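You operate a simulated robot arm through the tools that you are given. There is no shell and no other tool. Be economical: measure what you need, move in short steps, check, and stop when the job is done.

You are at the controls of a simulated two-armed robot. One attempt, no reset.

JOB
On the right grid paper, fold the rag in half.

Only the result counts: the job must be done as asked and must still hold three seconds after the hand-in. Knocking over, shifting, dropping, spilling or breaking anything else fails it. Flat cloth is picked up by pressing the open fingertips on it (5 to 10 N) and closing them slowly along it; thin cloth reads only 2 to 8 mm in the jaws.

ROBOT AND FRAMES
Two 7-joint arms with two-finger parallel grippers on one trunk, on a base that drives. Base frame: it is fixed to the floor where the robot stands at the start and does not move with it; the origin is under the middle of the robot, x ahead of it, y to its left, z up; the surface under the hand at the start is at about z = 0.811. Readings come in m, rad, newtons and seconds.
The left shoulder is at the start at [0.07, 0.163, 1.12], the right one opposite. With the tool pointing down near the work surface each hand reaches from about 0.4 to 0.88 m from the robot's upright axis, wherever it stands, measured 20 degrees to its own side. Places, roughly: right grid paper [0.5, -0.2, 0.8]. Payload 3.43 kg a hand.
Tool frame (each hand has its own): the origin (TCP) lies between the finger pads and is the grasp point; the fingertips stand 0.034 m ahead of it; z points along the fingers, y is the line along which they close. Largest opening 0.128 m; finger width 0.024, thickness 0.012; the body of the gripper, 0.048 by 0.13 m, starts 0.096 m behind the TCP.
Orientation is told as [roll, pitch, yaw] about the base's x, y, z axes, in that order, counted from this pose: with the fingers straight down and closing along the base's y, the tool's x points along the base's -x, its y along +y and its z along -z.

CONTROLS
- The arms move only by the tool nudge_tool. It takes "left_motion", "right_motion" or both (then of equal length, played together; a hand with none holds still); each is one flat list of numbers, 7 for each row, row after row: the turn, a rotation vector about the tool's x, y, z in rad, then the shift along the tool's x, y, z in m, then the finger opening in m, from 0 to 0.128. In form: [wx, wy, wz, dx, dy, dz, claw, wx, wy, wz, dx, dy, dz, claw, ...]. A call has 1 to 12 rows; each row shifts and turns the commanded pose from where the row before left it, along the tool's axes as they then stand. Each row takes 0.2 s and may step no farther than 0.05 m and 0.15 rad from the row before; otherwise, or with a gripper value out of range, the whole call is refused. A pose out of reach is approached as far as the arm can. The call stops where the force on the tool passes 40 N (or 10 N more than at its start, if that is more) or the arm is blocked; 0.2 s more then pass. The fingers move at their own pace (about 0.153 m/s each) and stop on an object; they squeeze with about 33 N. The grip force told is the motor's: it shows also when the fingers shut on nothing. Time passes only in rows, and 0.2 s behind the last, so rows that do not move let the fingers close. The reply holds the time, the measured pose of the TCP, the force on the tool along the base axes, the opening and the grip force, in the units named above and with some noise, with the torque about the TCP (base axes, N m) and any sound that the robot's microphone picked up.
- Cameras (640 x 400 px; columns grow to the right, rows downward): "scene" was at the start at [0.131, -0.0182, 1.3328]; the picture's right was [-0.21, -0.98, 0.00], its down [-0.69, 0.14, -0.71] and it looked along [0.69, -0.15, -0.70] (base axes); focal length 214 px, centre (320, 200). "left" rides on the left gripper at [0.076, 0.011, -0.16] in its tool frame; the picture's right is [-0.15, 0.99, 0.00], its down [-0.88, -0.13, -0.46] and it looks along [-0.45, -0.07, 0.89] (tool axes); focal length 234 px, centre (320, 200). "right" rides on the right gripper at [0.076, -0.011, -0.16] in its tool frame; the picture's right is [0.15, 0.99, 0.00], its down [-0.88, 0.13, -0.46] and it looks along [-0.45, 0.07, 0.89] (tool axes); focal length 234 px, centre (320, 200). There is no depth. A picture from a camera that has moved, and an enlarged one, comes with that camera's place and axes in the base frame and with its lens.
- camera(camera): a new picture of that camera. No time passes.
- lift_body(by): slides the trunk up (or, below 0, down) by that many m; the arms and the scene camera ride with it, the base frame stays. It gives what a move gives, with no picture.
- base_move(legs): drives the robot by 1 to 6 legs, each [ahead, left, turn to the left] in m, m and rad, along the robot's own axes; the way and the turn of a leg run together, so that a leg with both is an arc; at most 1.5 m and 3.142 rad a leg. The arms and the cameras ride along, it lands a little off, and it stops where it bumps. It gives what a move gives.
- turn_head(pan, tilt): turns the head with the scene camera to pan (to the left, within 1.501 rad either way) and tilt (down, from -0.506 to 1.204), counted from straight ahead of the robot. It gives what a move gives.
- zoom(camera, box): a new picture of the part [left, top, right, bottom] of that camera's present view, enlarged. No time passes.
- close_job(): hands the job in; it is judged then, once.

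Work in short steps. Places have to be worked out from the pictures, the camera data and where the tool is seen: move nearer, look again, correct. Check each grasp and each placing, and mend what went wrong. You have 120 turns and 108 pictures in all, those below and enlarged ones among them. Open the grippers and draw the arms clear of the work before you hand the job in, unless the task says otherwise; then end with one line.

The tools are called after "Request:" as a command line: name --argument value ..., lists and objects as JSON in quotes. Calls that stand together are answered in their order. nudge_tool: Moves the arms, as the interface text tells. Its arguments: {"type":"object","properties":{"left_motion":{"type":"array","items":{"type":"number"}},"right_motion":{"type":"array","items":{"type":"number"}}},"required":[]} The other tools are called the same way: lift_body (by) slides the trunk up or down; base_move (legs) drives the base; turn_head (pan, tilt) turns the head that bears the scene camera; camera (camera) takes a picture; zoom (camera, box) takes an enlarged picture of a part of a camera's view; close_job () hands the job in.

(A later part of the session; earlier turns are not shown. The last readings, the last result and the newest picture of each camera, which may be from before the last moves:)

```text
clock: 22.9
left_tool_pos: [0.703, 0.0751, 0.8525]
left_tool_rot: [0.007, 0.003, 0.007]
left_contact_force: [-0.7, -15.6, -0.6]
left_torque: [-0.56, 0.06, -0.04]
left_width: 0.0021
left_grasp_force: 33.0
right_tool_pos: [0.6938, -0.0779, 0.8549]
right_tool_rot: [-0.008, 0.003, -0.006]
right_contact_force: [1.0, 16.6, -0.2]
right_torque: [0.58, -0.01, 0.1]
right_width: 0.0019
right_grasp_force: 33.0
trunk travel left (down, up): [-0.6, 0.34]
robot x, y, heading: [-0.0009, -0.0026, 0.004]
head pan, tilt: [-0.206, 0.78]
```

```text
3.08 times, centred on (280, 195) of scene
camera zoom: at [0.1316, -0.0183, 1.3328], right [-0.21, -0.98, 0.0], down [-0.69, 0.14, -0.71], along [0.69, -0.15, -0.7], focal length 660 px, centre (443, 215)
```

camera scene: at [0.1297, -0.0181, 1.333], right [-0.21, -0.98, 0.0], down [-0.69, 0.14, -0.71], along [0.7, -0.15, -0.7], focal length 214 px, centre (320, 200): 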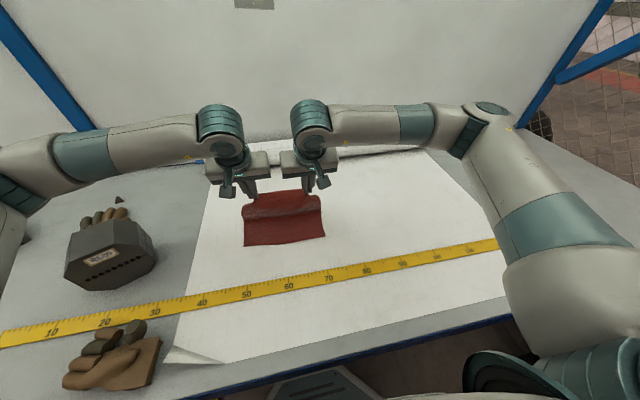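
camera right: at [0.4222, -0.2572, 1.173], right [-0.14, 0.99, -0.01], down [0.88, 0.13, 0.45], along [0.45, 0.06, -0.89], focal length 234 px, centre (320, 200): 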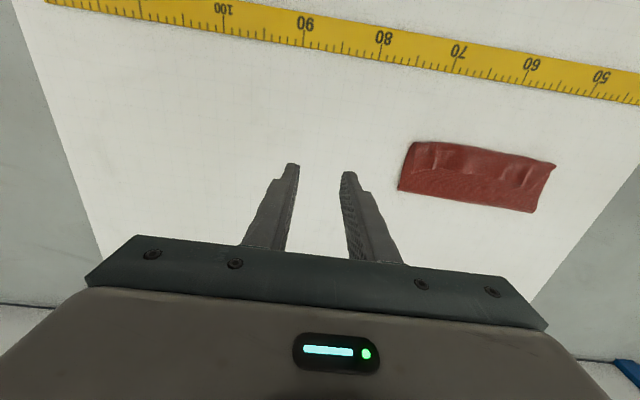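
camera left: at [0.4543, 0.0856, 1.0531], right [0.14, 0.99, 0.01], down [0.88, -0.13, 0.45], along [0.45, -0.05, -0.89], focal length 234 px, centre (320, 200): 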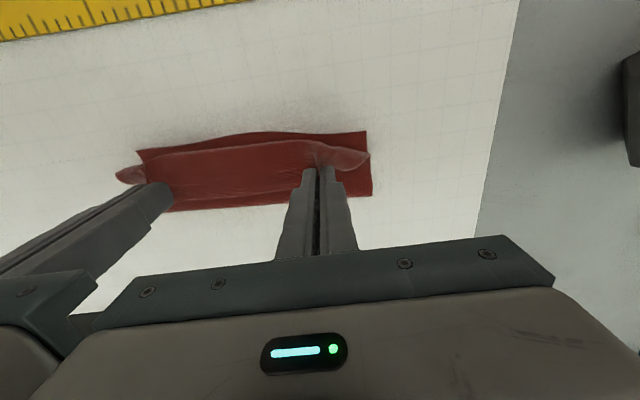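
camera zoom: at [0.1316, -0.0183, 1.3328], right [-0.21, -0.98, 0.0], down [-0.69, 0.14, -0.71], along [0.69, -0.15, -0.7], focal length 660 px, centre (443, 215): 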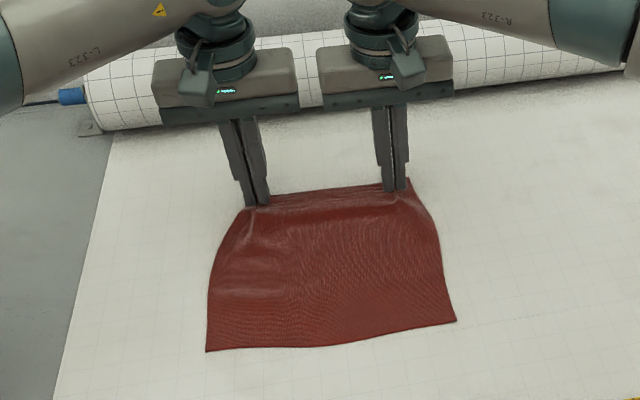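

The rag is back nearly flat. I'll lower the last few millimetres, open slowly and rise clear.

Request:
nudge_tool --left_motion '[0, 0, 0, -0.002, -0.002, 0.005, 0, 0, 0, 0, 0, 0, 0, 0.006, 0, 0, 0, 0, 0, 0, 0.012, 0, 0, 0, 0, 0, 0, 0.02, 0, 0, 0, 0, 0, 0, 0.028, 0, 0, 0, 0, 0, 0, 0.036, 0, 0, 0, 0, 0, -0.01, 0.036, 0, 0, 0, 0, 0, -0.04, 0.036, 0, 0, 0, 0, 0.02, -0.04, 0.036, 0, 0, 0, 0, 0.04, 0, 0.036]' --right_motion '[0, 0, 0, -0.002, 0.002, 0.007, 0, 0, 0, 0, 0, 0, 0, 0.006, 0, 0, 0, 0, 0, 0, 0.012, 0, 0, 0, 0, 0, 0, 0.02, 0, 0, 0, 0, 0, 0, 0.028, 0, 0, 0, 0, 0, 0, 0.036, 0, 0, 0, 0, 0, -0.01, 0.036, 0, 0, 0, 0, 0, -0.04, 0.036, 0, 0, 0, 0, -0.02, -0.04, 0.036, 0, 0, 0, 0, -0.04, 0, 0.036]'

Request:
zoom --camera "scene" --box '[210, 160, 370, 260]'

Request:
camera --camera "left"

Request:
camera --camera "right"

```text
clock: 25.1
left_tool_pos: [0.7035, 0.1355, 0.939]
left_tool_rot: [0.008, 0.005, 0.009]
left_contact_force: [0.4, -1.2, 0.2]
left_torque: [0.0, -0.01, -0.01]
left_width: 0.036
left_grasp_force: 0.0
right_tool_pos: [0.6947, -0.1372, 0.9371]
right_tool_rot: [-0.01, 0.005, -0.008]
right_contact_force: [-0.8, 0.0, -0.3]
right_torque: [-0.02, -0.05, 0.03]
right_width: 0.0359
right_grasp_force: 0.0
trunk travel left (down, up): [-0.6, 0.34]
robot x, y, heading: [-0.0011, 0.0005, 0.005]
head pan, tilt: [-0.206, 0.78]
```

```text
4.00 times, centred on (290, 210) of scene
camera zoom: at [0.1313, -0.0183, 1.3328], right [-0.21, -0.98, 0.0], down [-0.69, 0.14, -0.71], along [0.69, -0.15, -0.7], focal length 858 px, centre (440, 160)
```

zoom: 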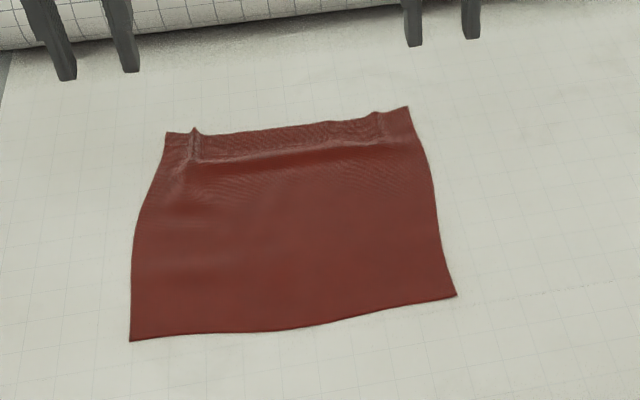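

```text
74 pictures are left
camera left: at [0.629, 0.1448, 1.0981], right [0.14, 0.99, 0.01], down [0.88, -0.13, 0.45], along [0.45, -0.06, -0.89], focal length 234 px, centre (320, 200)
```

left: 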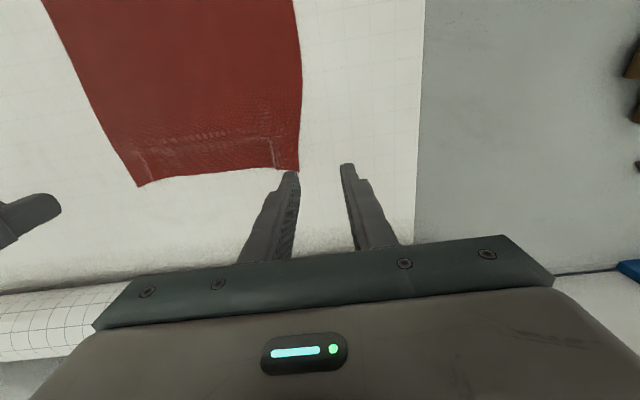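

```text
73 pictures are left
camera right: at [0.6175, -0.144, 1.0964], right [-0.14, 0.99, -0.01], down [0.88, 0.13, 0.45], along [0.45, 0.05, -0.89], focal length 234 px, centre (320, 200)
```

right: 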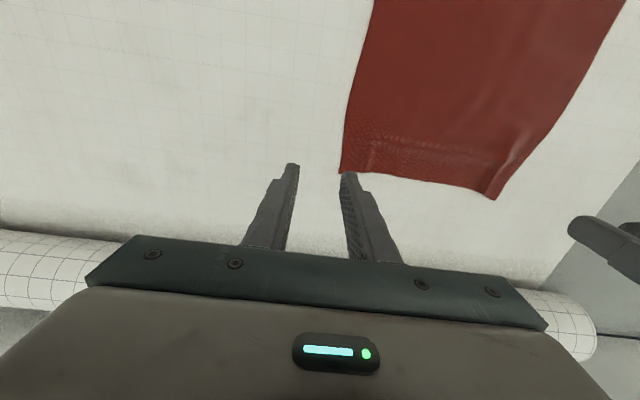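

The rag is flat again with two small ridges, shifted about 1 cm forward: far edge ≈ 0.729 left and 0.720 right, near edge ≈ 0.512 and 0.502. I'll turn both hands 90° in the air, cameras outward, so the fingers close across the edge.

Request:
nudge_tool --left_motion '[0, 0, 0.1479, 0, 0, 0, 0.036, 0, 0, 0.1479, 0, 0, 0, 0.036, 0, 0, 0.1479, 0, 0, 0, 0.036, 0, 0, 0.1479, 0, 0, 0, 0.036, 0, 0, 0.1479, 0, 0, 0, 0.036, 0, 0, 0.1479, 0, 0, 0, 0.036, 0, 0, 0.1479, 0, 0, 0, 0.036, 0, 0, 0.1479, 0, 0, 0, 0.036, 0, 0, 0.1479, 0, 0, 0, 0.036, 0, 0, 0.1479, 0, 0, 0, 0.036, 0, 0, 0.1479, 0, 0, 0, 0.022]' --right_motion '[0, 0, -0.1393, 0, 0, 0, 0.036, 0, 0, -0.1393, 0, 0, 0, 0.036, 0, 0, -0.1393, 0, 0, 0, 0.036, 0, 0, -0.1393, 0, 0, 0, 0.036, 0, 0, -0.1393, 0, 0, 0, 0.036, 0, 0, -0.1393, 0, 0, 0, 0.036, 0, 0, -0.1393, 0, 0, 0, 0.036, 0, 0, -0.1393, 0, 0, 0, 0.036, 0, 0, -0.1393, 0, 0, 0, 0.036, 0, 0, -0.1393, 0, 0, 0, 0.036, 0, 0, -0.1393, 0, 0, 0, 0.022]'

Request:
camera --camera "scene"

Request:
camera --camera "left"

Request:
camera --camera "right"

```text
clock: 27.4
left_tool_pos: [0.7033, 0.135, 0.9394]
left_tool_rot: [0.003, 0.008, -0.779]
left_contact_force: [0.8, -0.3, -0.3]
left_torque: [0.01, -0.01, -0.02]
left_width: 0.022
left_grasp_force: 0.1
left hand out of reach, approached as far as the arm can: row 6, 7, 8, 9, 10, 11
right_tool_pos: [0.6938, -0.1365, 0.938]
right_tool_rot: [-0.006, 0.009, 0.758]
right_contact_force: [0.5, 0.0, 0.5]
right_torque: [-0.01, -0.04, -0.02]
right_width: 0.0218
right_grasp_force: 0.1
right hand out of reach, approached as far as the arm can: row 6, 7, 8, 9, 10, 11
trunk travel left (down, up): [-0.6, 0.34]
robot x, y, heading: [0.002, -0.0022, 0.001]
head pan, tilt: [-0.206, 0.78]
```

```text
72 pictures are left
camera scene: at [0.131, -0.0183, 1.3328], right [-0.21, -0.98, 0.0], down [-0.69, 0.14, -0.71], along [0.69, -0.15, -0.7], focal length 214 px, centre (320, 200)
```

scene: 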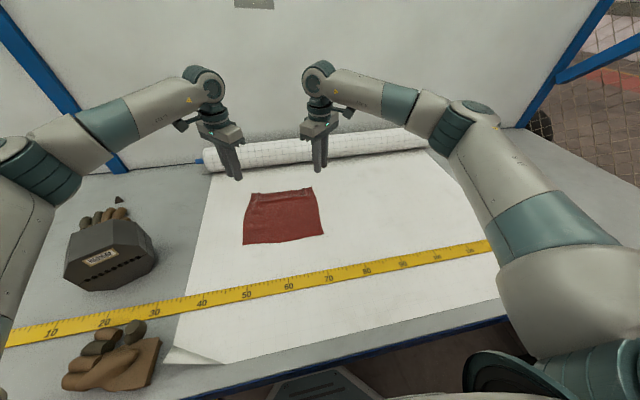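

```text
71 pictures are left
camera left: at [0.6586, 0.1948, 1.0983], right [0.8, 0.6, 0.0], down [0.54, -0.72, 0.45], along [0.27, -0.36, -0.89], focal length 234 px, centre (320, 200)
```

left: 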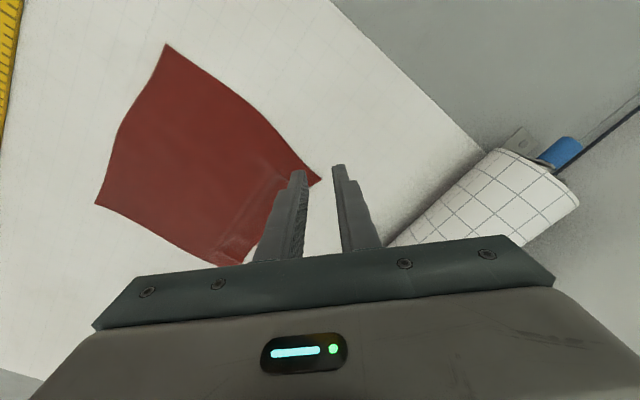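

```text
70 pictures are left
camera right: at [0.6467, -0.1935, 1.0972], right [-0.79, 0.62, 0.0], down [0.55, 0.7, 0.45], along [0.28, 0.35, -0.89], focal length 234 px, centre (320, 200)
```

right: 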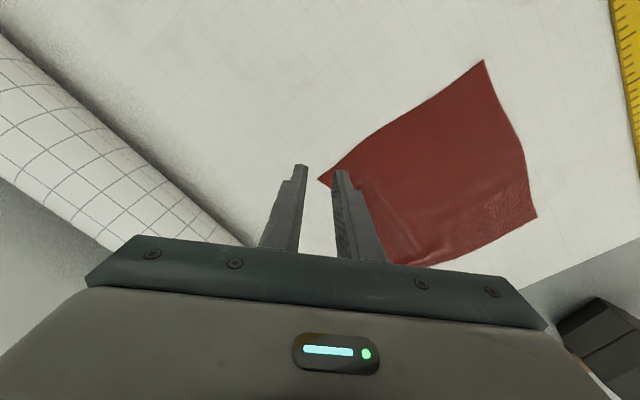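

The wrists stop at about 45° of yaw, which suits a diagonal pinch on each corner. I'll turn back slightly off the limit so command and measurement agree.

Request:
nudge_tool --left_motion '[0, 0, -0.145, 0, 0, 0, 0.026, 0, 0, -0.145, 0, 0, 0, 0.026, 0, 0, -0.145, 0, 0, 0, 0.026, 0, 0, -0.145, 0, 0, 0, 0.026, 0, 0, -0.145, 0, 0, 0, 0.026, 0, 0, -0.145, 0, 0, 0, 0.026]' --right_motion '[0, 0, 0.135, 0, 0, 0, 0.026, 0, 0, 0.135, 0, 0, 0, 0.026, 0, 0, 0.135, 0, 0, 0, 0.026, 0, 0, 0.135, 0, 0, 0, 0.026, 0, 0, 0.135, 0, 0, 0, 0.026, 0, 0, 0.135, 0, 0, 0, 0.026]'

```text
clock: 28.9
left_tool_pos: [0.7037, 0.1352, 0.9385]
left_tool_rot: [0.011, 0.002, 0.093]
left_contact_force: [0.3, 0.0, -0.5]
left_torque: [0.01, -0.02, 0.02]
left_width: 0.0264
left_grasp_force: 0.0
right_tool_pos: [0.6939, -0.1376, 0.938]
right_tool_rot: [-0.009, 0.002, -0.053]
right_contact_force: [-0.1, 0.5, -0.6]
right_torque: [0.0, -0.01, 0.0]
right_width: 0.0258
right_grasp_force: 0.1
trunk travel left (down, up): [-0.6, 0.34]
robot x, y, heading: [-0.0014, 0.0024, -0.001]
head pan, tilt: [-0.206, 0.78]
```

The command follows what was reached. I'll turn back to ±43° and move above the two far corners.

Request:
nudge_tool --left_motion '[0, 0, 0.14, 0, 0, 0, 0.026, 0, 0, 0.14, 0, 0, 0, 0.026, 0, 0, 0.14, 0, 0, 0, 0.026, 0, 0, 0.14, 0, 0, 0, 0.026, 0, 0, 0.14, 0, 0, 0, 0.026, 0, 0, 0.14, 0, 0, 0, 0.026, 0, 0, 0, -0.0133, -0.0048, 0.021, 0.026, 0, 0, 0, -0.0133, -0.0048, 0.021, 0.026, 0, 0, 0, -0.0133, -0.0048, 0.021, 0.026, 0, 0, 0, 0, 0, 0, 0.026]' --right_motion '[0, 0, -0.1333, 0, 0, 0, 0.026, 0, 0, -0.1333, 0, 0, 0, 0.026, 0, 0, -0.1333, 0, 0, 0, 0.026, 0, 0, -0.1333, 0, 0, 0, 0.026, 0, 0, -0.1333, 0, 0, 0, 0.026, 0, 0, -0.1333, 0, 0, 0, 0.026, 0, 0, 0, -0.013, 0.0038, 0.021, 0.026, 0, 0, 0, -0.013, 0.0038, 0.021, 0.026, 0, 0, 0, -0.013, 0.0038, 0.021, 0.026, 0, 0, 0, 0, 0, 0, 0.026]'

Request:
zoom --camera "left" --box '[160, 80, 480, 280]'

Request:
zoom --camera "right" --box '[160, 80, 480, 280]'

Request:
zoom --camera "scene" --box '[210, 130, 370, 260]'

```text
clock: 31.1
left_tool_pos: [0.724, 0.0974, 0.8753]
left_tool_rot: [0.006, 0.01, -0.749]
left_contact_force: [-0.5, 0.1, 0.6]
left_torque: [0.01, 0.01, 0.02]
left_width: 0.026
left_grasp_force: 0.0
right_tool_pos: [0.7149, -0.102, 0.8744]
right_tool_rot: [-0.005, 0.009, 0.749]
right_contact_force: [0.3, 0.1, 0.1]
right_torque: [0.02, 0.02, 0.01]
right_width: 0.0258
right_grasp_force: 0.1
trunk travel left (down, up): [-0.6, 0.34]
robot x, y, heading: [-0.0015, 0.0008, -0.0]
head pan, tilt: [-0.206, 0.78]
```

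```text
2.00 times, centred on (320, 180) of left
camera zoom: at [0.6765, 0.1562, 1.035], right [0.78, 0.62, 0.0], down [0.56, -0.7, 0.45], along [0.28, -0.35, -0.89], focal length 468 px, centre (320, 240)
```

zoom: 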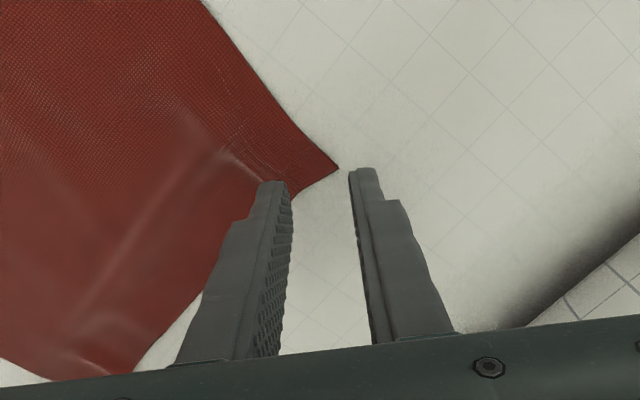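

```text
2.00 times, centred on (320, 180) of right
camera zoom: at [0.6665, -0.1583, 1.0342], right [-0.78, 0.63, 0.0], down [0.56, 0.7, 0.45], along [0.28, 0.35, -0.89], focal length 468 px, centre (320, 240)
```

zoom: 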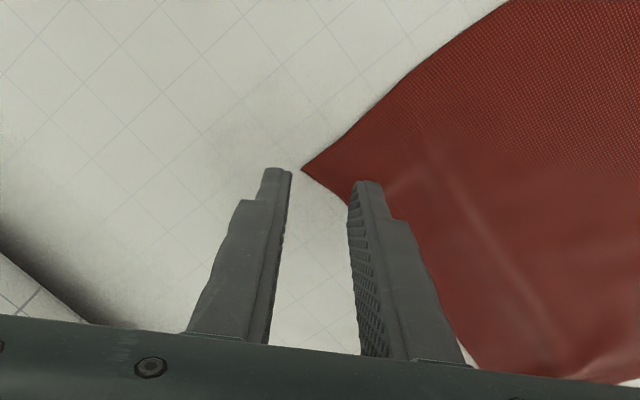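

```text
3.08 times, centred on (290, 195) of scene
camera zoom: at [0.1304, -0.0182, 1.3329], right [-0.21, -0.98, 0.0], down [-0.69, 0.14, -0.71], along [0.7, -0.15, -0.7], focal length 660 px, centre (412, 215)
```

zoom: 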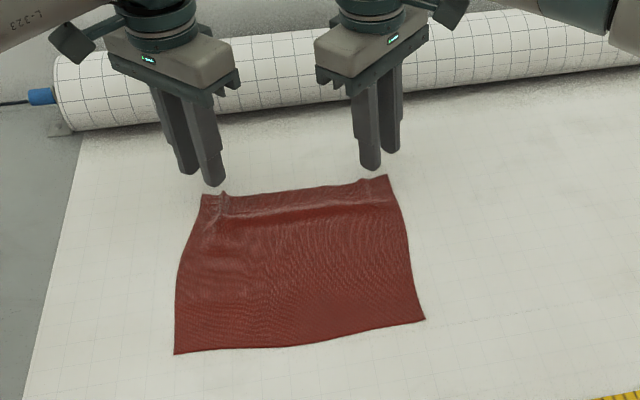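

Both corners sit between the open fingers as planned. Descending to contact.

Request:
nudge_tool --left_motion '[0, 0, 0, 0, 0, 0.015, 0.026, 0, 0, 0, 0, 0, 0.008, 0.026, 0, 0, 0, 0, 0, 0.004, 0.026, 0, 0, 0, 0, 0, 0.002, 0.026, 0, 0, 0, 0, 0, 0.001, 0.026, 0, 0, 0, 0, 0, 0, 0.026]' --right_motion '[0, 0, 0, 0, 0, 0.015, 0.026, 0, 0, 0, 0, 0, 0.008, 0.026, 0, 0, 0, 0, 0, 0.003, 0.026, 0, 0, 0, 0, 0, 0.002, 0.026, 0, 0, 0, 0, 0, 0.001, 0.026, 0, 0, 0, 0, 0, 0, 0.026]'

```text
clock: 32.5
left_tool_pos: [0.7232, 0.0976, 0.8457]
left_tool_rot: [0.004, 0.007, -0.749]
left_contact_force: [1.5, 0.8, 6.2]
left_torque: [-0.03, 0.02, 0.04]
left_width: 0.0257
left_grasp_force: 0.0
right_tool_pos: [0.7137, -0.102, 0.8463]
right_tool_rot: [-0.005, 0.007, 0.748]
right_contact_force: [1.0, 0.4, 5.7]
right_torque: [0.08, 0.0, 0.01]
right_width: 0.0256
right_grasp_force: 0.1
trunk travel left (down, up): [-0.6, 0.34]
robot x, y, heading: [-0.0044, 0.0022, 0.002]
head pan, tilt: [-0.206, 0.78]
```

6 N on both. I'll close slowly while moving inboard, so the inner finger stays put on the cloth.

Request:
nudge_tool --left_motion '[0, 0, 0, 0, -0.0016, 0, 0.0227, 0, 0, 0, 0, -0.0016, 0, 0.0195, 0, 0, 0, 0, -0.0016, 0, 0.0162, 0, 0, 0, 0, -0.0016, 0, 0.013, 0, 0, 0, 0, -0.0016, 0, 0.0097, 0, 0, 0, 0, -0.0016, 0, 0.0065, 0, 0, 0, 0, -0.0016, 0, 0.0032, 0, 0, 0, 0, -0.0014, 0, 0, 0, 0, 0, 0, 0, 0, 0, 0, 0, 0, 0, 0, 0, 0]' --right_motion '[0, 0, 0, 0, 0.0016, 0, 0.0227, 0, 0, 0, 0, 0.0016, 0, 0.0195, 0, 0, 0, 0, 0.0016, 0, 0.0162, 0, 0, 0, 0, 0.0016, 0, 0.013, 0, 0, 0, 0, 0.0016, 0, 0.0097, 0, 0, 0, 0, 0.0016, 0, 0.0065, 0, 0, 0, 0, 0.0016, 0, 0.0032, 0, 0, 0, 0, 0.0014, 0, 0, 0, 0, 0, 0, 0, 0, 0, 0, 0, 0, 0, 0, 0, 0]'

Request:
zoom --camera "left" --box '[160, 80, 480, 280]'

Request:
zoom --camera "right" --box '[160, 80, 480, 280]'

```text
clock: 34.6
left_tool_pos: [0.7123, 0.0893, 0.8464]
left_tool_rot: [0.006, 0.005, -0.748]
left_contact_force: [0.4, 1.6, 4.5]
left_torque: [0.02, 0.02, 0.01]
left_width: 0.0018
left_grasp_force: 33.1
right_tool_pos: [0.7053, -0.0934, 0.8462]
right_tool_rot: [-0.005, 0.008, 0.749]
right_contact_force: [0.3, -2.6, 12.5]
right_torque: [0.01, -0.02, -0.03]
right_width: 0.0016
right_grasp_force: 32.3
trunk travel left (down, up): [-0.6, 0.34]
robot x, y, heading: [-0.0018, 0.0051, 0.003]
head pan, tilt: [-0.206, 0.78]
```

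```text
2.00 times, centred on (320, 180) of left
camera zoom: at [0.6659, 0.147, 1.0063], right [0.78, 0.62, 0.0], down [0.56, -0.7, 0.45], along [0.28, -0.35, -0.89], focal length 468 px, centre (320, 240)
```

zoom: 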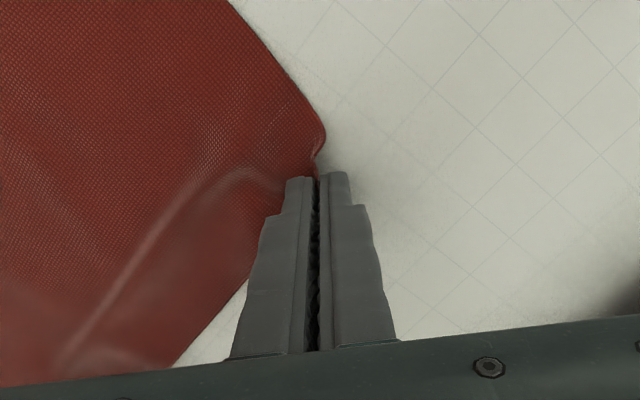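

```text
2.00 times, centred on (320, 180) of right
camera zoom: at [0.6567, -0.15, 1.0059], right [-0.78, 0.63, 0.0], down [0.56, 0.7, 0.45], along [0.28, 0.35, -0.89], focal length 468 px, centre (320, 240)
```

zoom: 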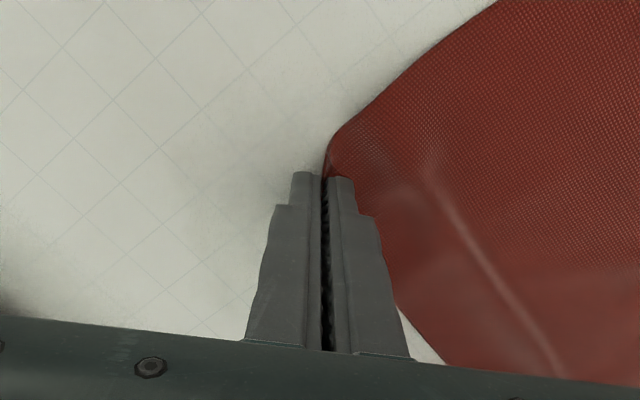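

Both corners are pinched at just under 2 mm. Starting the fold arc again, first 45°, tilting about the base y axis as before.

Request:
nudge_tool --left_motion '[-0.0272, -0.0293, 0, 0.003, -0.0014, -0.01821, 0, -0.0272, -0.0293, 0, 0.0051, -0.0033, -0.01772, 0, -0.0272, -0.0293, 0, 0.007, -0.0052, -0.01679, 0, -0.0272, -0.0293, 0, 0.0089, -0.0069, -0.01541, 0]' --right_motion '[0.0272, -0.0293, 0, 0.0025, 0.0019, -0.01821, 0, 0.0272, -0.0293, 0, 0.0046, 0.0039, -0.01772, 0, 0.0272, -0.0293, 0, 0.0066, 0.0057, -0.01679, 0, 0.0272, -0.0293, 0, 0.0084, 0.0074, -0.01541, 0]'

Request:
zoom --camera "scene" --box '[200, 130, 360, 260]'

Request:
zoom --camera "left" --box '[160, 80, 480, 280]'

```text
clock: 35.6
left_tool_pos: [0.6798, 0.0919, 0.9117]
left_tool_rot: [0.113, -0.111, -0.756]
left_contact_force: [-0.2, 1.0, 0.6]
left_torque: [-0.01, 0.0, -0.01]
left_width: 0.0022
left_grasp_force: 33.7
right_tool_pos: [0.6722, -0.0918, 0.9122]
right_tool_rot: [-0.115, -0.11, 0.755]
right_contact_force: [-0.3, 1.1, 1.0]
right_torque: [0.01, -0.01, 0.0]
right_width: 0.0018
right_grasp_force: 33.4
trunk travel left (down, up): [-0.6, 0.34]
robot x, y, heading: [-0.0015, 0.0008, -0.001]
head pan, tilt: [-0.206, 0.78]
```

```text
3.08 times, centred on (280, 195) of scene
camera zoom: at [0.1292, -0.0182, 1.333], right [-0.21, -0.98, 0.0], down [-0.69, 0.14, -0.71], along [0.7, -0.15, -0.7], focal length 660 px, centre (443, 215)
```

zoom: 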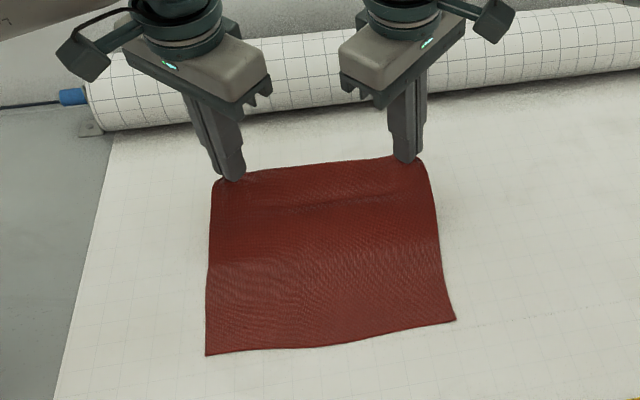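

```text
2.00 times, centred on (320, 180) of left
camera zoom: at [0.6082, 0.1509, 1.0621], right [0.77, 0.62, 0.13], down [0.48, -0.7, 0.53], along [0.42, -0.35, -0.84], focal length 468 px, centre (320, 240)
```

zoom: 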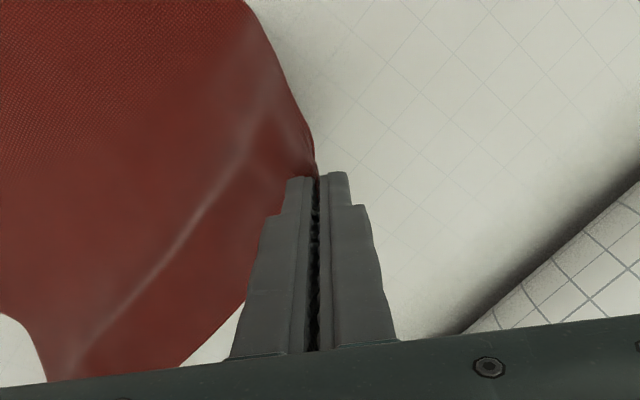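

Clean hold on both corners and the near half is undisturbed. Continuing over the top to 135°.

Request:
nudge_tool --left_motion '[-0.0272, -0.0293, 0, 0.0106, -0.0084, -0.01371, 0, -0.0272, -0.0293, 0, 0.012, -0.0098, -0.01165, 0, -0.0272, -0.0293, 0, 0.0132, -0.0109, -0.00932, 0, -0.0272, -0.0293, 0, 0.0142, -0.0118, -0.00674, 0, -0.0272, -0.0293, 0, 0.0148, -0.0123, -0.00401, 0, -0.0272, -0.0293, 0, 0.0151, -0.0126, -0.00116, 0, -0.0272, -0.0293, 0, 0.0151, -0.0126, 0.00169, 0, -0.0272, -0.0293, 0, 0.0147, -0.0123, 0.00452, 0]' --right_motion '[0.0272, -0.0293, 0, 0.0102, 0.0088, -0.01371, 0, 0.0272, -0.0293, 0, 0.0117, 0.0101, -0.01165, 0, 0.0272, -0.0293, 0, 0.0129, 0.0113, -0.00932, 0, 0.0272, -0.0293, 0, 0.0138, 0.0121, -0.00674, 0, 0.0272, -0.0293, 0, 0.0144, 0.0127, -0.00401, 0, 0.0272, -0.0293, 0, 0.0147, 0.013, -0.00116, 0, 0.0272, -0.0293, 0, 0.0147, 0.013, 0.00169, 0, 0.0272, -0.0293, 0, 0.0143, 0.0126, 0.00452, 0]'

Request:
zoom --camera "scene" --box '[200, 130, 360, 260]'

Request:
camera --camera "left"

Request:
camera --camera "right"

```text
clock: 37.5
left_tool_pos: [0.5396, 0.1007, 0.9075]
left_tool_rot: [0.343, -0.337, -0.81]
left_contact_force: [0.3, -3.0, -0.3]
left_torque: [-0.11, 0.01, -0.06]
left_width: 0.0017
left_grasp_force: 33.0
right_tool_pos: [0.5304, -0.0966, 0.9094]
right_tool_rot: [-0.346, -0.339, 0.81]
right_contact_force: [1.3, 2.4, 0.0]
right_torque: [0.1, 0.01, 0.04]
right_width: 0.0015
right_grasp_force: 33.3
trunk travel left (down, up): [-0.6, 0.34]
robot x, y, heading: [-0.0034, -0.0021, 0.0]
head pan, tilt: [-0.206, 0.78]
```

```text
3.08 times, centred on (280, 195) of scene
camera zoom: at [0.1307, -0.0182, 1.3329], right [-0.21, -0.98, 0.0], down [-0.69, 0.14, -0.71], along [0.7, -0.15, -0.7], focal length 660 px, centre (443, 215)
```

zoom: 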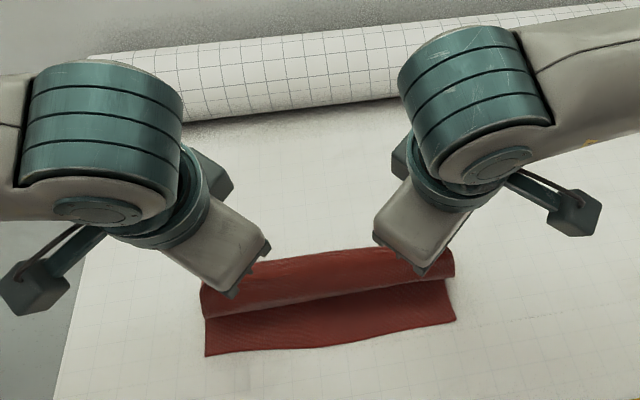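

```text
61 pictures are left
camera left: at [0.423, 0.1601, 1.0279], right [0.69, 0.62, 0.36], down [0.28, -0.7, 0.65], along [0.66, -0.35, -0.66], focal length 234 px, centre (320, 200)
```

left: 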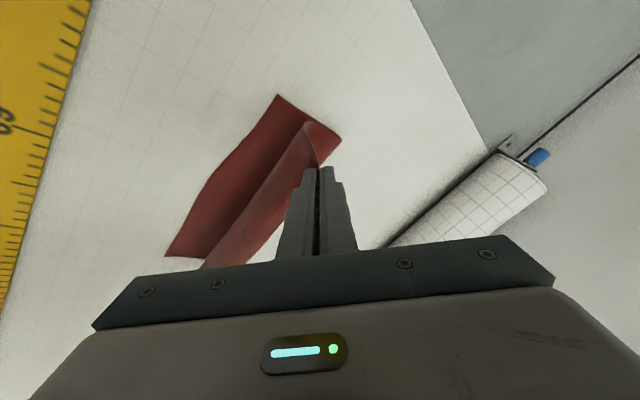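

```text
60 pictures are left
camera right: at [0.4146, -0.1541, 1.0282], right [-0.69, 0.62, -0.36], down [0.28, 0.7, 0.66], along [0.66, 0.35, -0.66], focal length 234 px, centre (320, 200)
```

right: 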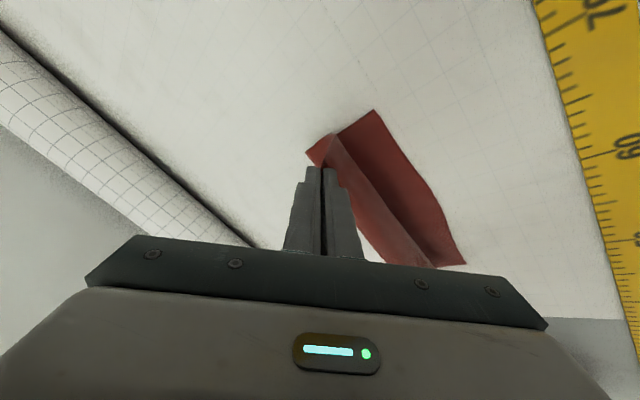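

Lining up well: the near corners are at about (0.511, 0.128) and (0.502, −0.104), and the held corners are approaching them. Finishing the descent to about 8 mm above the paper.

Request:
nudge_tool --left_motion '[-0.0272, -0.0293, 0, 0.0144, -0.0113, 0.00722, 0, -0.0272, -0.0293, 0, 0.0134, -0.0104, 0.00977, 0, -0.0272, -0.0293, 0, 0.0122, -0.0092, 0.01206, 0, -0.0272, -0.0293, 0, 0.0073, -0.0048, 0.00747, 0]' --right_motion '[0.0272, -0.0293, 0, 0.0142, 0.0125, 0.0067, 0, 0.0272, -0.0293, 0, 0.0133, 0.0116, 0.0092, 0, 0.0272, -0.0293, 0, 0.012, 0.0105, 0.0115, 0, 0.0272, -0.0293, 0, 0.0072, 0.006, 0.007, 0]'

Request:
zoom --camera "left" --box '[160, 60, 480, 260]'

Request:
zoom --camera "right" --box '[160, 60, 480, 260]'

Request:
zoom --camera "scene" --box '[200, 140, 360, 270]'

```text
clock: 38.5
left_tool_pos: [0.5061, 0.1064, 0.8498]
left_tool_rot: [0.475, -0.449, -0.864]
left_contact_force: [0.1, -11.2, 9.6]
left_torque: [-0.39, -0.11, -0.15]
left_width: 0.0019
left_grasp_force: 33.5
right_tool_pos: [0.4946, -0.0988, 0.85]
right_tool_rot: [-0.477, -0.45, 0.86]
right_contact_force: [2.3, 9.8, 9.1]
right_torque: [0.36, -0.15, 0.16]
right_width: 0.0019
right_grasp_force: 33.0
trunk travel left (down, up): [-0.6, 0.34]
robot x, y, heading: [-0.0013, 0.0007, -0.003]
head pan, tilt: [-0.206, 0.78]
```

```text
2.00 times, centred on (320, 160) of left
camera zoom: at [0.373, 0.1664, 0.9486], right [0.63, 0.62, 0.47], down [0.17, -0.7, 0.69], along [0.76, -0.35, -0.54], focal length 468 px, centre (320, 280)
```

zoom: 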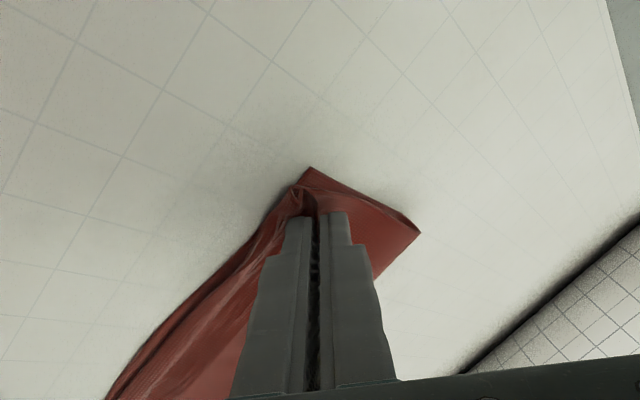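

```text
2.00 times, centred on (320, 160) of right
camera zoom: at [0.36, -0.1566, 0.9488], right [-0.62, 0.62, -0.47], down [0.17, 0.7, 0.69], along [0.76, 0.35, -0.54], focal length 468 px, centre (320, 280)
```

zoom: 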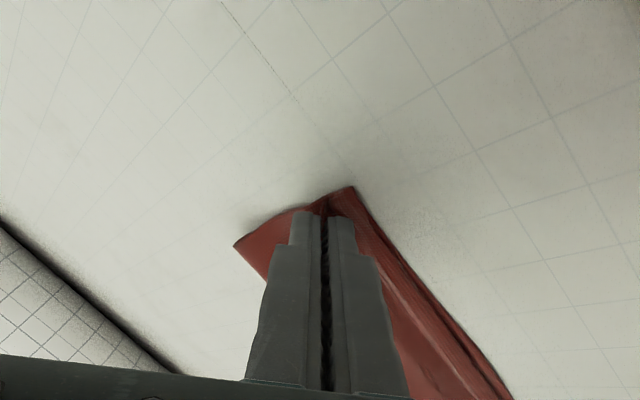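

```text
3.08 times, centred on (280, 205) of scene
camera zoom: at [0.1287, -0.0185, 1.3337], right [-0.21, -0.98, 0.0], down [-0.69, 0.14, -0.71], along [0.7, -0.15, -0.7], focal length 660 px, centre (443, 185)
```

zoom: 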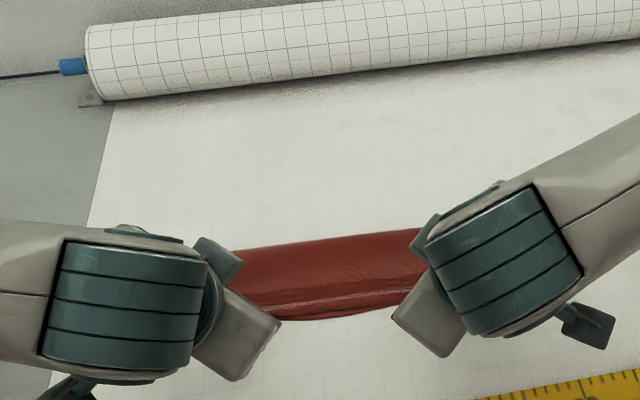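

Edges coincide closely, with light contact. I'll ease the sideways tension, open slowly, then back out along the fingers.

Request:
nudge_tool --left_motion '[0, 0, 0, -0.0014, -0.0015, -0.001, 0, 0, 0, 0, 0, 0, 0, 0.004, 0, 0, 0, 0, 0, 0, 0.009, 0, 0, 0, 0, 0, 0, 0.014, 0, 0, 0, 0, 0, 0, 0.02, 0, 0, 0, 0, 0, 0, 0.026, 0, 0, 0, 0, 0, -0.006, 0.026, 0, 0, 0, 0, 0, -0.008, 0.026, 0, 0, 0, 0, 0, -0.01, 0.026]' --right_motion '[0, 0, 0, -0.0014, 0.0015, -0.001, 0, 0, 0, 0, 0, 0, 0, 0.004, 0, 0, 0, 0, 0, 0, 0.009, 0, 0, 0, 0, 0, 0, 0.014, 0, 0, 0, 0, 0, 0, 0.02, 0, 0, 0, 0, 0, 0, 0.026, 0, 0, 0, 0, 0, -0.006, 0.026, 0, 0, 0, 0, 0, -0.008, 0.026, 0, 0, 0, 0, 0, -0.01, 0.026]'

Request:
zoom --camera "left" --box '[160, 60, 480, 260]'

Request:
zoom --camera "right" --box '[160, 60, 480, 260]'

```text
clock: 40.5
left_tool_pos: [0.4914, 0.1058, 0.8664]
left_tool_rot: [0.472, -0.444, -0.861]
left_contact_force: [-0.1, -0.2, -0.3]
left_torque: [-0.01, 0.05, 0.01]
left_width: 0.026
left_grasp_force: 0.1
right_tool_pos: [0.4799, -0.0976, 0.8667]
right_tool_rot: [-0.471, -0.441, 0.861]
right_contact_force: [-0.4, 1.5, 0.3]
right_torque: [0.01, 0.0, -0.02]
right_width: 0.0261
right_grasp_force: 0.0
trunk travel left (down, up): [-0.6, 0.34]
robot x, y, heading: [-0.0001, -0.0045, -0.001]
head pan, tilt: [-0.206, 0.78]
```

```text
2.00 times, centred on (320, 160) of left
camera zoom: at [0.3587, 0.1644, 0.9664], right [0.63, 0.62, 0.47], down [0.18, -0.7, 0.69], along [0.76, -0.35, -0.55], focal length 468 px, centre (320, 280)
```

zoom: 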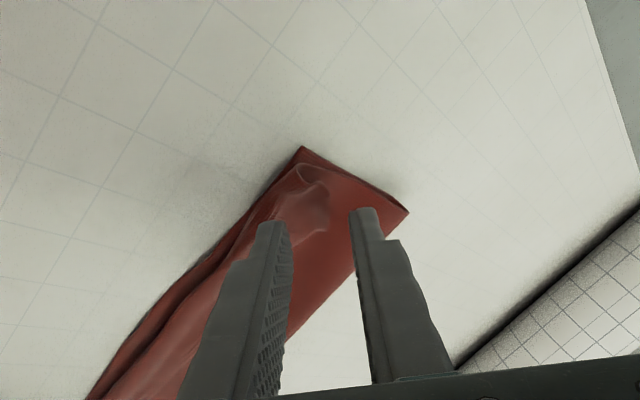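

```text
2.00 times, centred on (320, 160) of right
camera zoom: at [0.3456, -0.1548, 0.9665], right [-0.63, 0.62, -0.47], down [0.18, 0.7, 0.69], along [0.76, 0.35, -0.55], focal length 468 px, centre (320, 280)
```

zoom: 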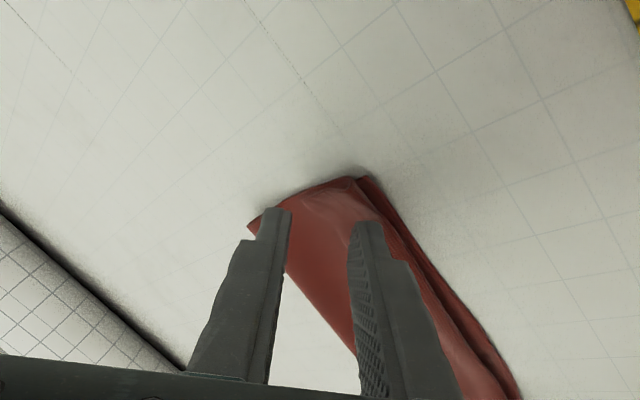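

Released, and the corners have relaxed over the near corners. Raising and clearing the arms to view the whole.

Request:
nudge_tool --left_motion '[0, 0, 0, -0.0131, 0.0122, -0.0241, 0.026, 0, 0, 0, -0.0131, 0.0122, -0.0241, 0.026, 0.087, 0.094, 0, -0.0131, 0.0122, -0.0241, 0.026, 0.087, 0.094, 0, 0.0204, 0.022, -0.01, 0.026, 0.087, 0.094, 0, 0.0204, 0.022, -0.02, 0.026, 0.087, 0.094, 0, 0.0204, 0.022, -0.02, 0.026, 0.087, 0.094, 0, 0.0204, 0.022, -0.02, 0.026, 0, 0, 0, 0.0204, 0.022, 0, 0.026]' --right_motion '[0, 0, 0, -0.0131, -0.0122, -0.0241, 0.026, 0, 0, 0, -0.0131, -0.0122, -0.0241, 0.026, -0.087, 0.094, 0, -0.0131, -0.0122, -0.0241, 0.026, -0.087, 0.094, 0, 0.0204, -0.022, -0.01, 0.026, -0.087, 0.094, 0, 0.0204, -0.022, -0.02, 0.026, -0.087, 0.094, 0, 0.0204, -0.022, -0.02, 0.026, -0.087, 0.094, 0, 0.0204, -0.022, -0.02, 0.026, 0, 0, 0, 0.0204, -0.022, 0, 0.026]'

Request:
zoom --camera "scene" --box '[236, 198, 332, 258]'

Request:
camera --camera "scene"

Request:
camera --camera "left"

```text
clock: 42.2
left_tool_pos: [0.4723, 0.2548, 1.0268]
left_tool_rot: [0.006, 0.011, -0.748]
left_contact_force: [0.2, 0.3, -0.2]
left_torque: [-0.02, -0.02, -0.02]
left_width: 0.0258
left_grasp_force: 0.1
right_tool_pos: [0.4626, -0.2454, 1.0275]
right_tool_rot: [-0.004, 0.012, 0.748]
right_contact_force: [-0.1, 0.9, 0.7]
right_torque: [0.01, 0.0, 0.0]
right_width: 0.0262
right_grasp_force: 0.0
right hand out of reach, approached as far as the arm can: row 1
trunk travel left (down, up): [-0.6, 0.34]
robot x, y, heading: [0.0003, 0.0001, 0.003]
head pan, tilt: [-0.206, 0.78]
```

```text
6.67 times, centred on (284, 228) of scene
camera zoom: at [0.1298, -0.0183, 1.333], right [-0.21, -0.98, 0.0], down [-0.69, 0.14, -0.71], along [0.7, -0.15, -0.7], focal length 1430 px, centre (560, 13)
```

zoom: 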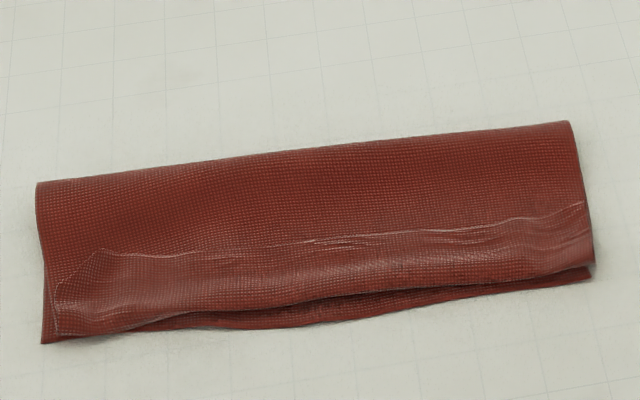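

```text
53 pictures are left
camera scene: at [0.1298, -0.0183, 1.333], right [-0.21, -0.98, 0.0], down [-0.69, 0.14, -0.71], along [0.7, -0.15, -0.7], focal length 214 px, centre (320, 200)
```

scene: 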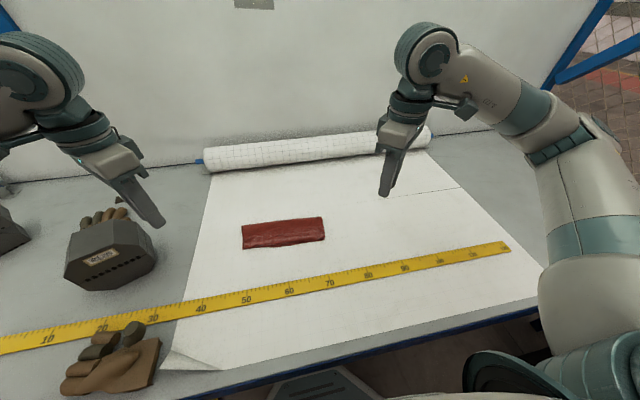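

```text
52 pictures are left
camera left: at [0.4255, 0.3129, 1.187], right [0.78, 0.62, 0.0], down [0.56, -0.7, 0.45], along [0.28, -0.35, -0.9], focal length 234 px, centre (320, 200)
```

left: 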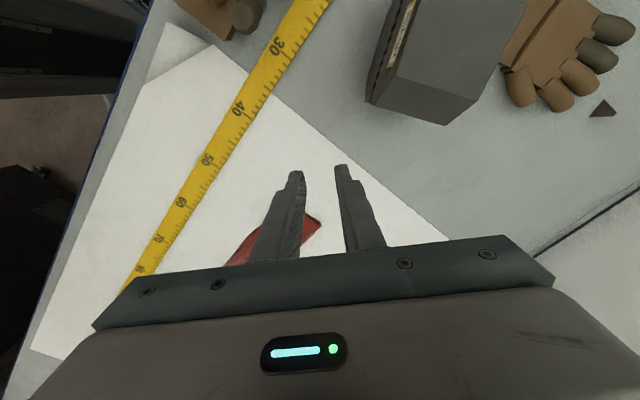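

There is still a hem of 2–3 cm turned back on top. I'll bring the left hand to yaw 0 above the rag for an accurate look.

Request:
nudge_tool --left_motion '[0, 0, -0.1496, 0, 0, 0, 0.026, 0, 0, -0.1496, 0, 0, 0, 0.026, 0, 0, -0.1496, 0, 0, 0, 0.026, 0, 0, -0.1496, 0, 0, 0, 0.026, 0, 0, -0.1496, 0, 0, 0, 0.026, 0, 0, 0, 0, -0.045, 0, 0.026, 0, 0, 0, 0, -0.045, 0, 0.026, 0, 0, 0, 0, -0.045, 0, 0.026, 0, 0, 0, 0.02, -0.045, 0, 0.026, 0, 0, 0, 0, 0, 0, 0.026]'

Request:
zoom --camera "left" --box '[160, 60, 480, 260]'

```text
clock: 44.5
left_tool_pos: [0.4521, 0.074, 1.0238]
left_tool_rot: [0.007, 0.002, 0.0]
left_contact_force: [-0.9, -0.1, 1.5]
left_torque: [-0.03, 0.02, 0.01]
left_width: 0.0259
left_grasp_force: 0.1
right_tool_pos: [0.4638, -0.2438, 1.0263]
right_tool_rot: [-0.006, 0.011, 0.75]
right_contact_force: [0.1, -0.4, -0.3]
right_torque: [-0.04, -0.01, -0.01]
right_width: 0.0264
right_grasp_force: 0.0
trunk travel left (down, up): [-0.6, 0.34]
robot x, y, heading: [0.0003, 0.0034, -0.001]
head pan, tilt: [-0.206, 0.78]
```

```text
2.00 times, centred on (320, 160) of left
camera zoom: at [0.3781, 0.084, 1.1832], right [0.15, 0.99, 0.01], down [0.88, -0.13, 0.45], along [0.45, -0.06, -0.89], focal length 468 px, centre (320, 280)
```

zoom: 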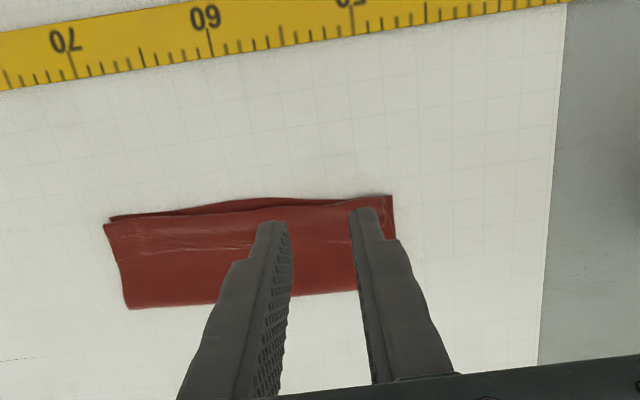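

The fold line sits about 2.5 cm too near, with that slack in the hem. I'll regrasp the hem at its very edge with only about 8 mm of overlap, hands at yaw 0, reopen the fold past its intended line, and lay it again. First I move both hands over the hem to look.

Request:
nudge_tool --left_motion '[0, 0, 0, 0, 0, 0, 0.026, 0, 0, 0, 0, 0, 0, 0.026, 0, 0, 0, 0, 0, 0, 0.026, 0, 0, 0, 0, 0, 0, 0.026, 0, 0, 0, 0, 0, 0, 0.026, 0, 0, 0, -0.0133, 0.0028, 0.0298, 0.026, 0, 0, 0, -0.0133, 0.0028, 0.0298, 0.026, 0, 0, 0, -0.0133, 0.0028, 0.0298, 0.026, 0, 0, 0, -0.0133, 0.0028, 0.0298, 0.026, 0, 0, 0, 0, 0, 0, 0.026]' --right_motion '[0, 0, 0.15, 0, 0, 0, 0.026, 0, 0, 0.15, 0, 0, 0, 0.026, 0, 0, 0.15, 0, 0, 0, 0.026, 0, 0, 0.15, 0, 0, 0, 0.026, 0, 0, 0.15, 0, 0, 0, 0.026, 0, 0, 0, -0.0062, 0.0318, 0.0243, 0.026, 0, 0, 0, -0.0062, 0.0318, 0.0243, 0.026, 0, 0, 0, -0.0062, 0.0318, 0.0243, 0.026, 0, 0, 0, -0.0062, 0.0318, 0.0243, 0.026, 0, 0, 0, -0.0062, 0.0318, 0.0243, 0.026]'

Request:
zoom --camera "left" --box '[180, 80, 460, 255]'

Request:
zoom --camera "right" --box '[180, 80, 460, 255]'

Request:
zoom --camera "scene" --box '[236, 198, 332, 258]'

```text
clock: 46.6
left_tool_pos: [0.5065, 0.0869, 0.9028]
left_tool_rot: [0.01, 0.003, -0.001]
left_contact_force: [0.3, 0.1, 0.3]
left_torque: [-0.01, 0.01, 0.02]
left_width: 0.0261
left_grasp_force: 0.1
right_tool_pos: [0.4956, -0.0863, 0.9005]
right_tool_rot: [-0.013, 0.003, -0.001]
right_contact_force: [0.3, -1.0, 0.3]
right_torque: [-0.01, 0.01, -0.01]
right_width: 0.026
right_grasp_force: 0.1
trunk travel left (down, up): [-0.6, 0.34]
robot x, y, heading: [0.0002, -0.0008, 0.005]
head pan, tilt: [-0.206, 0.78]
```

```text
2.29 times, centred on (320, 168) of left
camera zoom: at [0.4315, 0.0965, 1.0631], right [0.15, 0.99, 0.01], down [0.88, -0.14, 0.45], along [0.45, -0.06, -0.89], focal length 535 px, centre (320, 274)
```

zoom: 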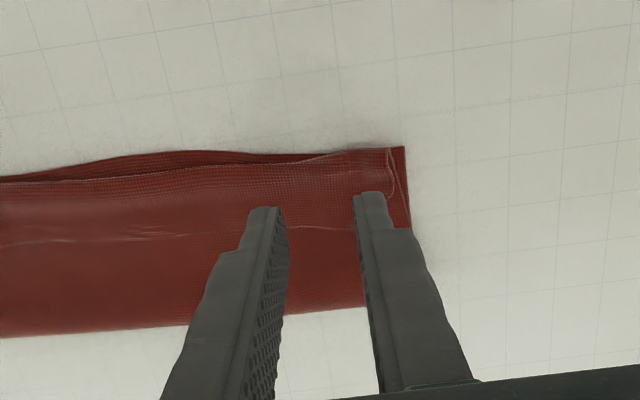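

```text
2.29 times, centred on (320, 168) of right
camera zoom: at [0.4194, -0.0937, 1.0606], right [-0.14, 0.99, -0.01], down [0.88, 0.13, 0.45], along [0.45, 0.06, -0.89], focal length 535 px, centre (320, 274)
```

zoom: 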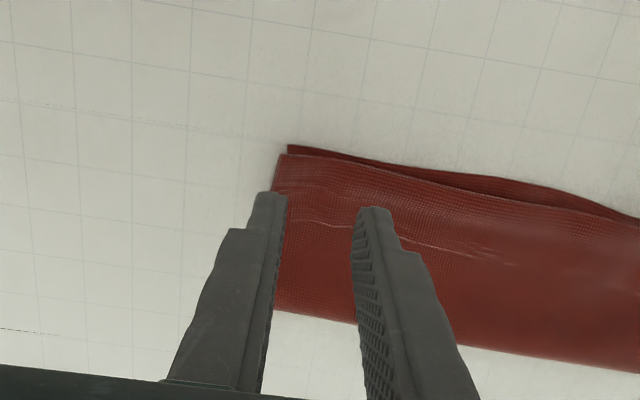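

```text
6.67 times, centred on (284, 228) of scene
camera zoom: at [0.1311, -0.0176, 1.3329], right [-0.21, -0.98, 0.0], down [-0.69, 0.14, -0.71], along [0.69, -0.15, -0.7], focal length 1430 px, centre (560, 13)
```

zoom: 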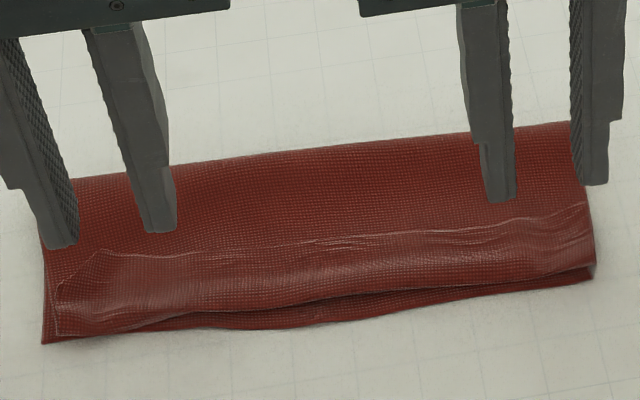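

The pale line may be a crease rather than the edge, with the hem tucked underneath. I'll zoom in tightly on both ends to tell.

Request:
zoom --camera "right" --box '[290, 130, 370, 180]'

Request:
zoom --camera "left" --box '[300, 130, 380, 180]'

Request:
zoom --camera "scene" --box '[238, 230, 278, 255]'

```text
8.00 times, centred on (330, 155) of right
camera zoom: at [0.4194, -0.0937, 1.0606], right [-0.14, 0.99, -0.01], down [0.88, 0.13, 0.45], along [0.45, 0.06, -0.89], focal length 1873 px, centre (240, 560)
```

zoom: 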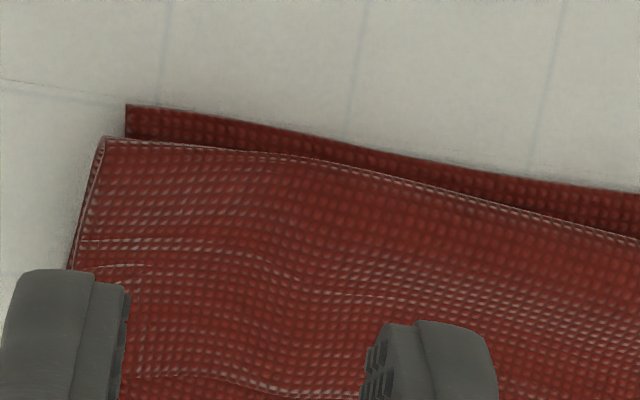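

```text
8.00 times, centred on (340, 155) of left
camera zoom: at [0.4315, 0.0965, 1.0631], right [0.15, 0.99, 0.01], down [0.88, -0.14, 0.45], along [0.45, -0.06, -0.89], focal length 1873 px, centre (160, 560)
```

zoom: 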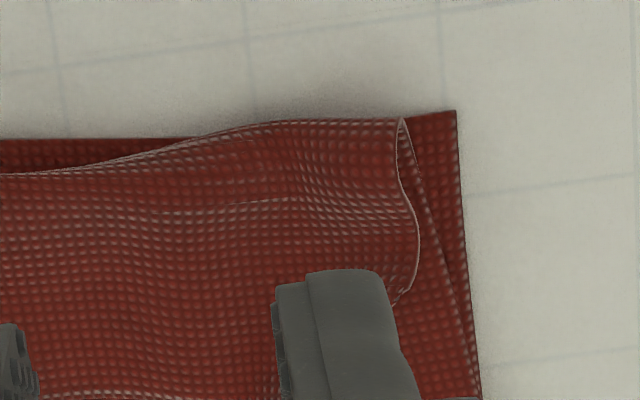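

```text
16.00 times, centred on (258, 242) of scene
camera zoom: at [0.1311, -0.0176, 1.3329], right [-0.21, -0.98, 0.0], down [-0.69, 0.14, -0.71], along [0.69, -0.15, -0.7], focal length 3432 px, centre (1312, -480)
```

zoom: 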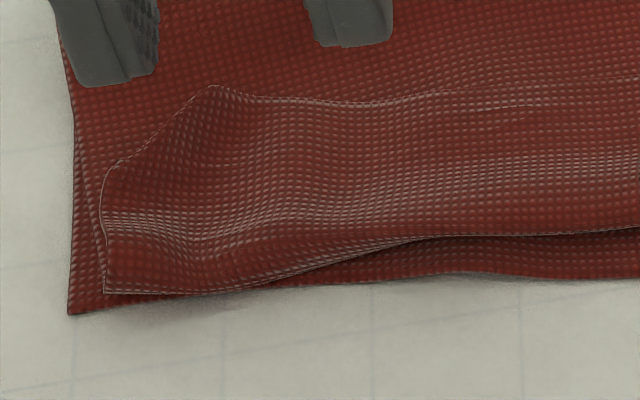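

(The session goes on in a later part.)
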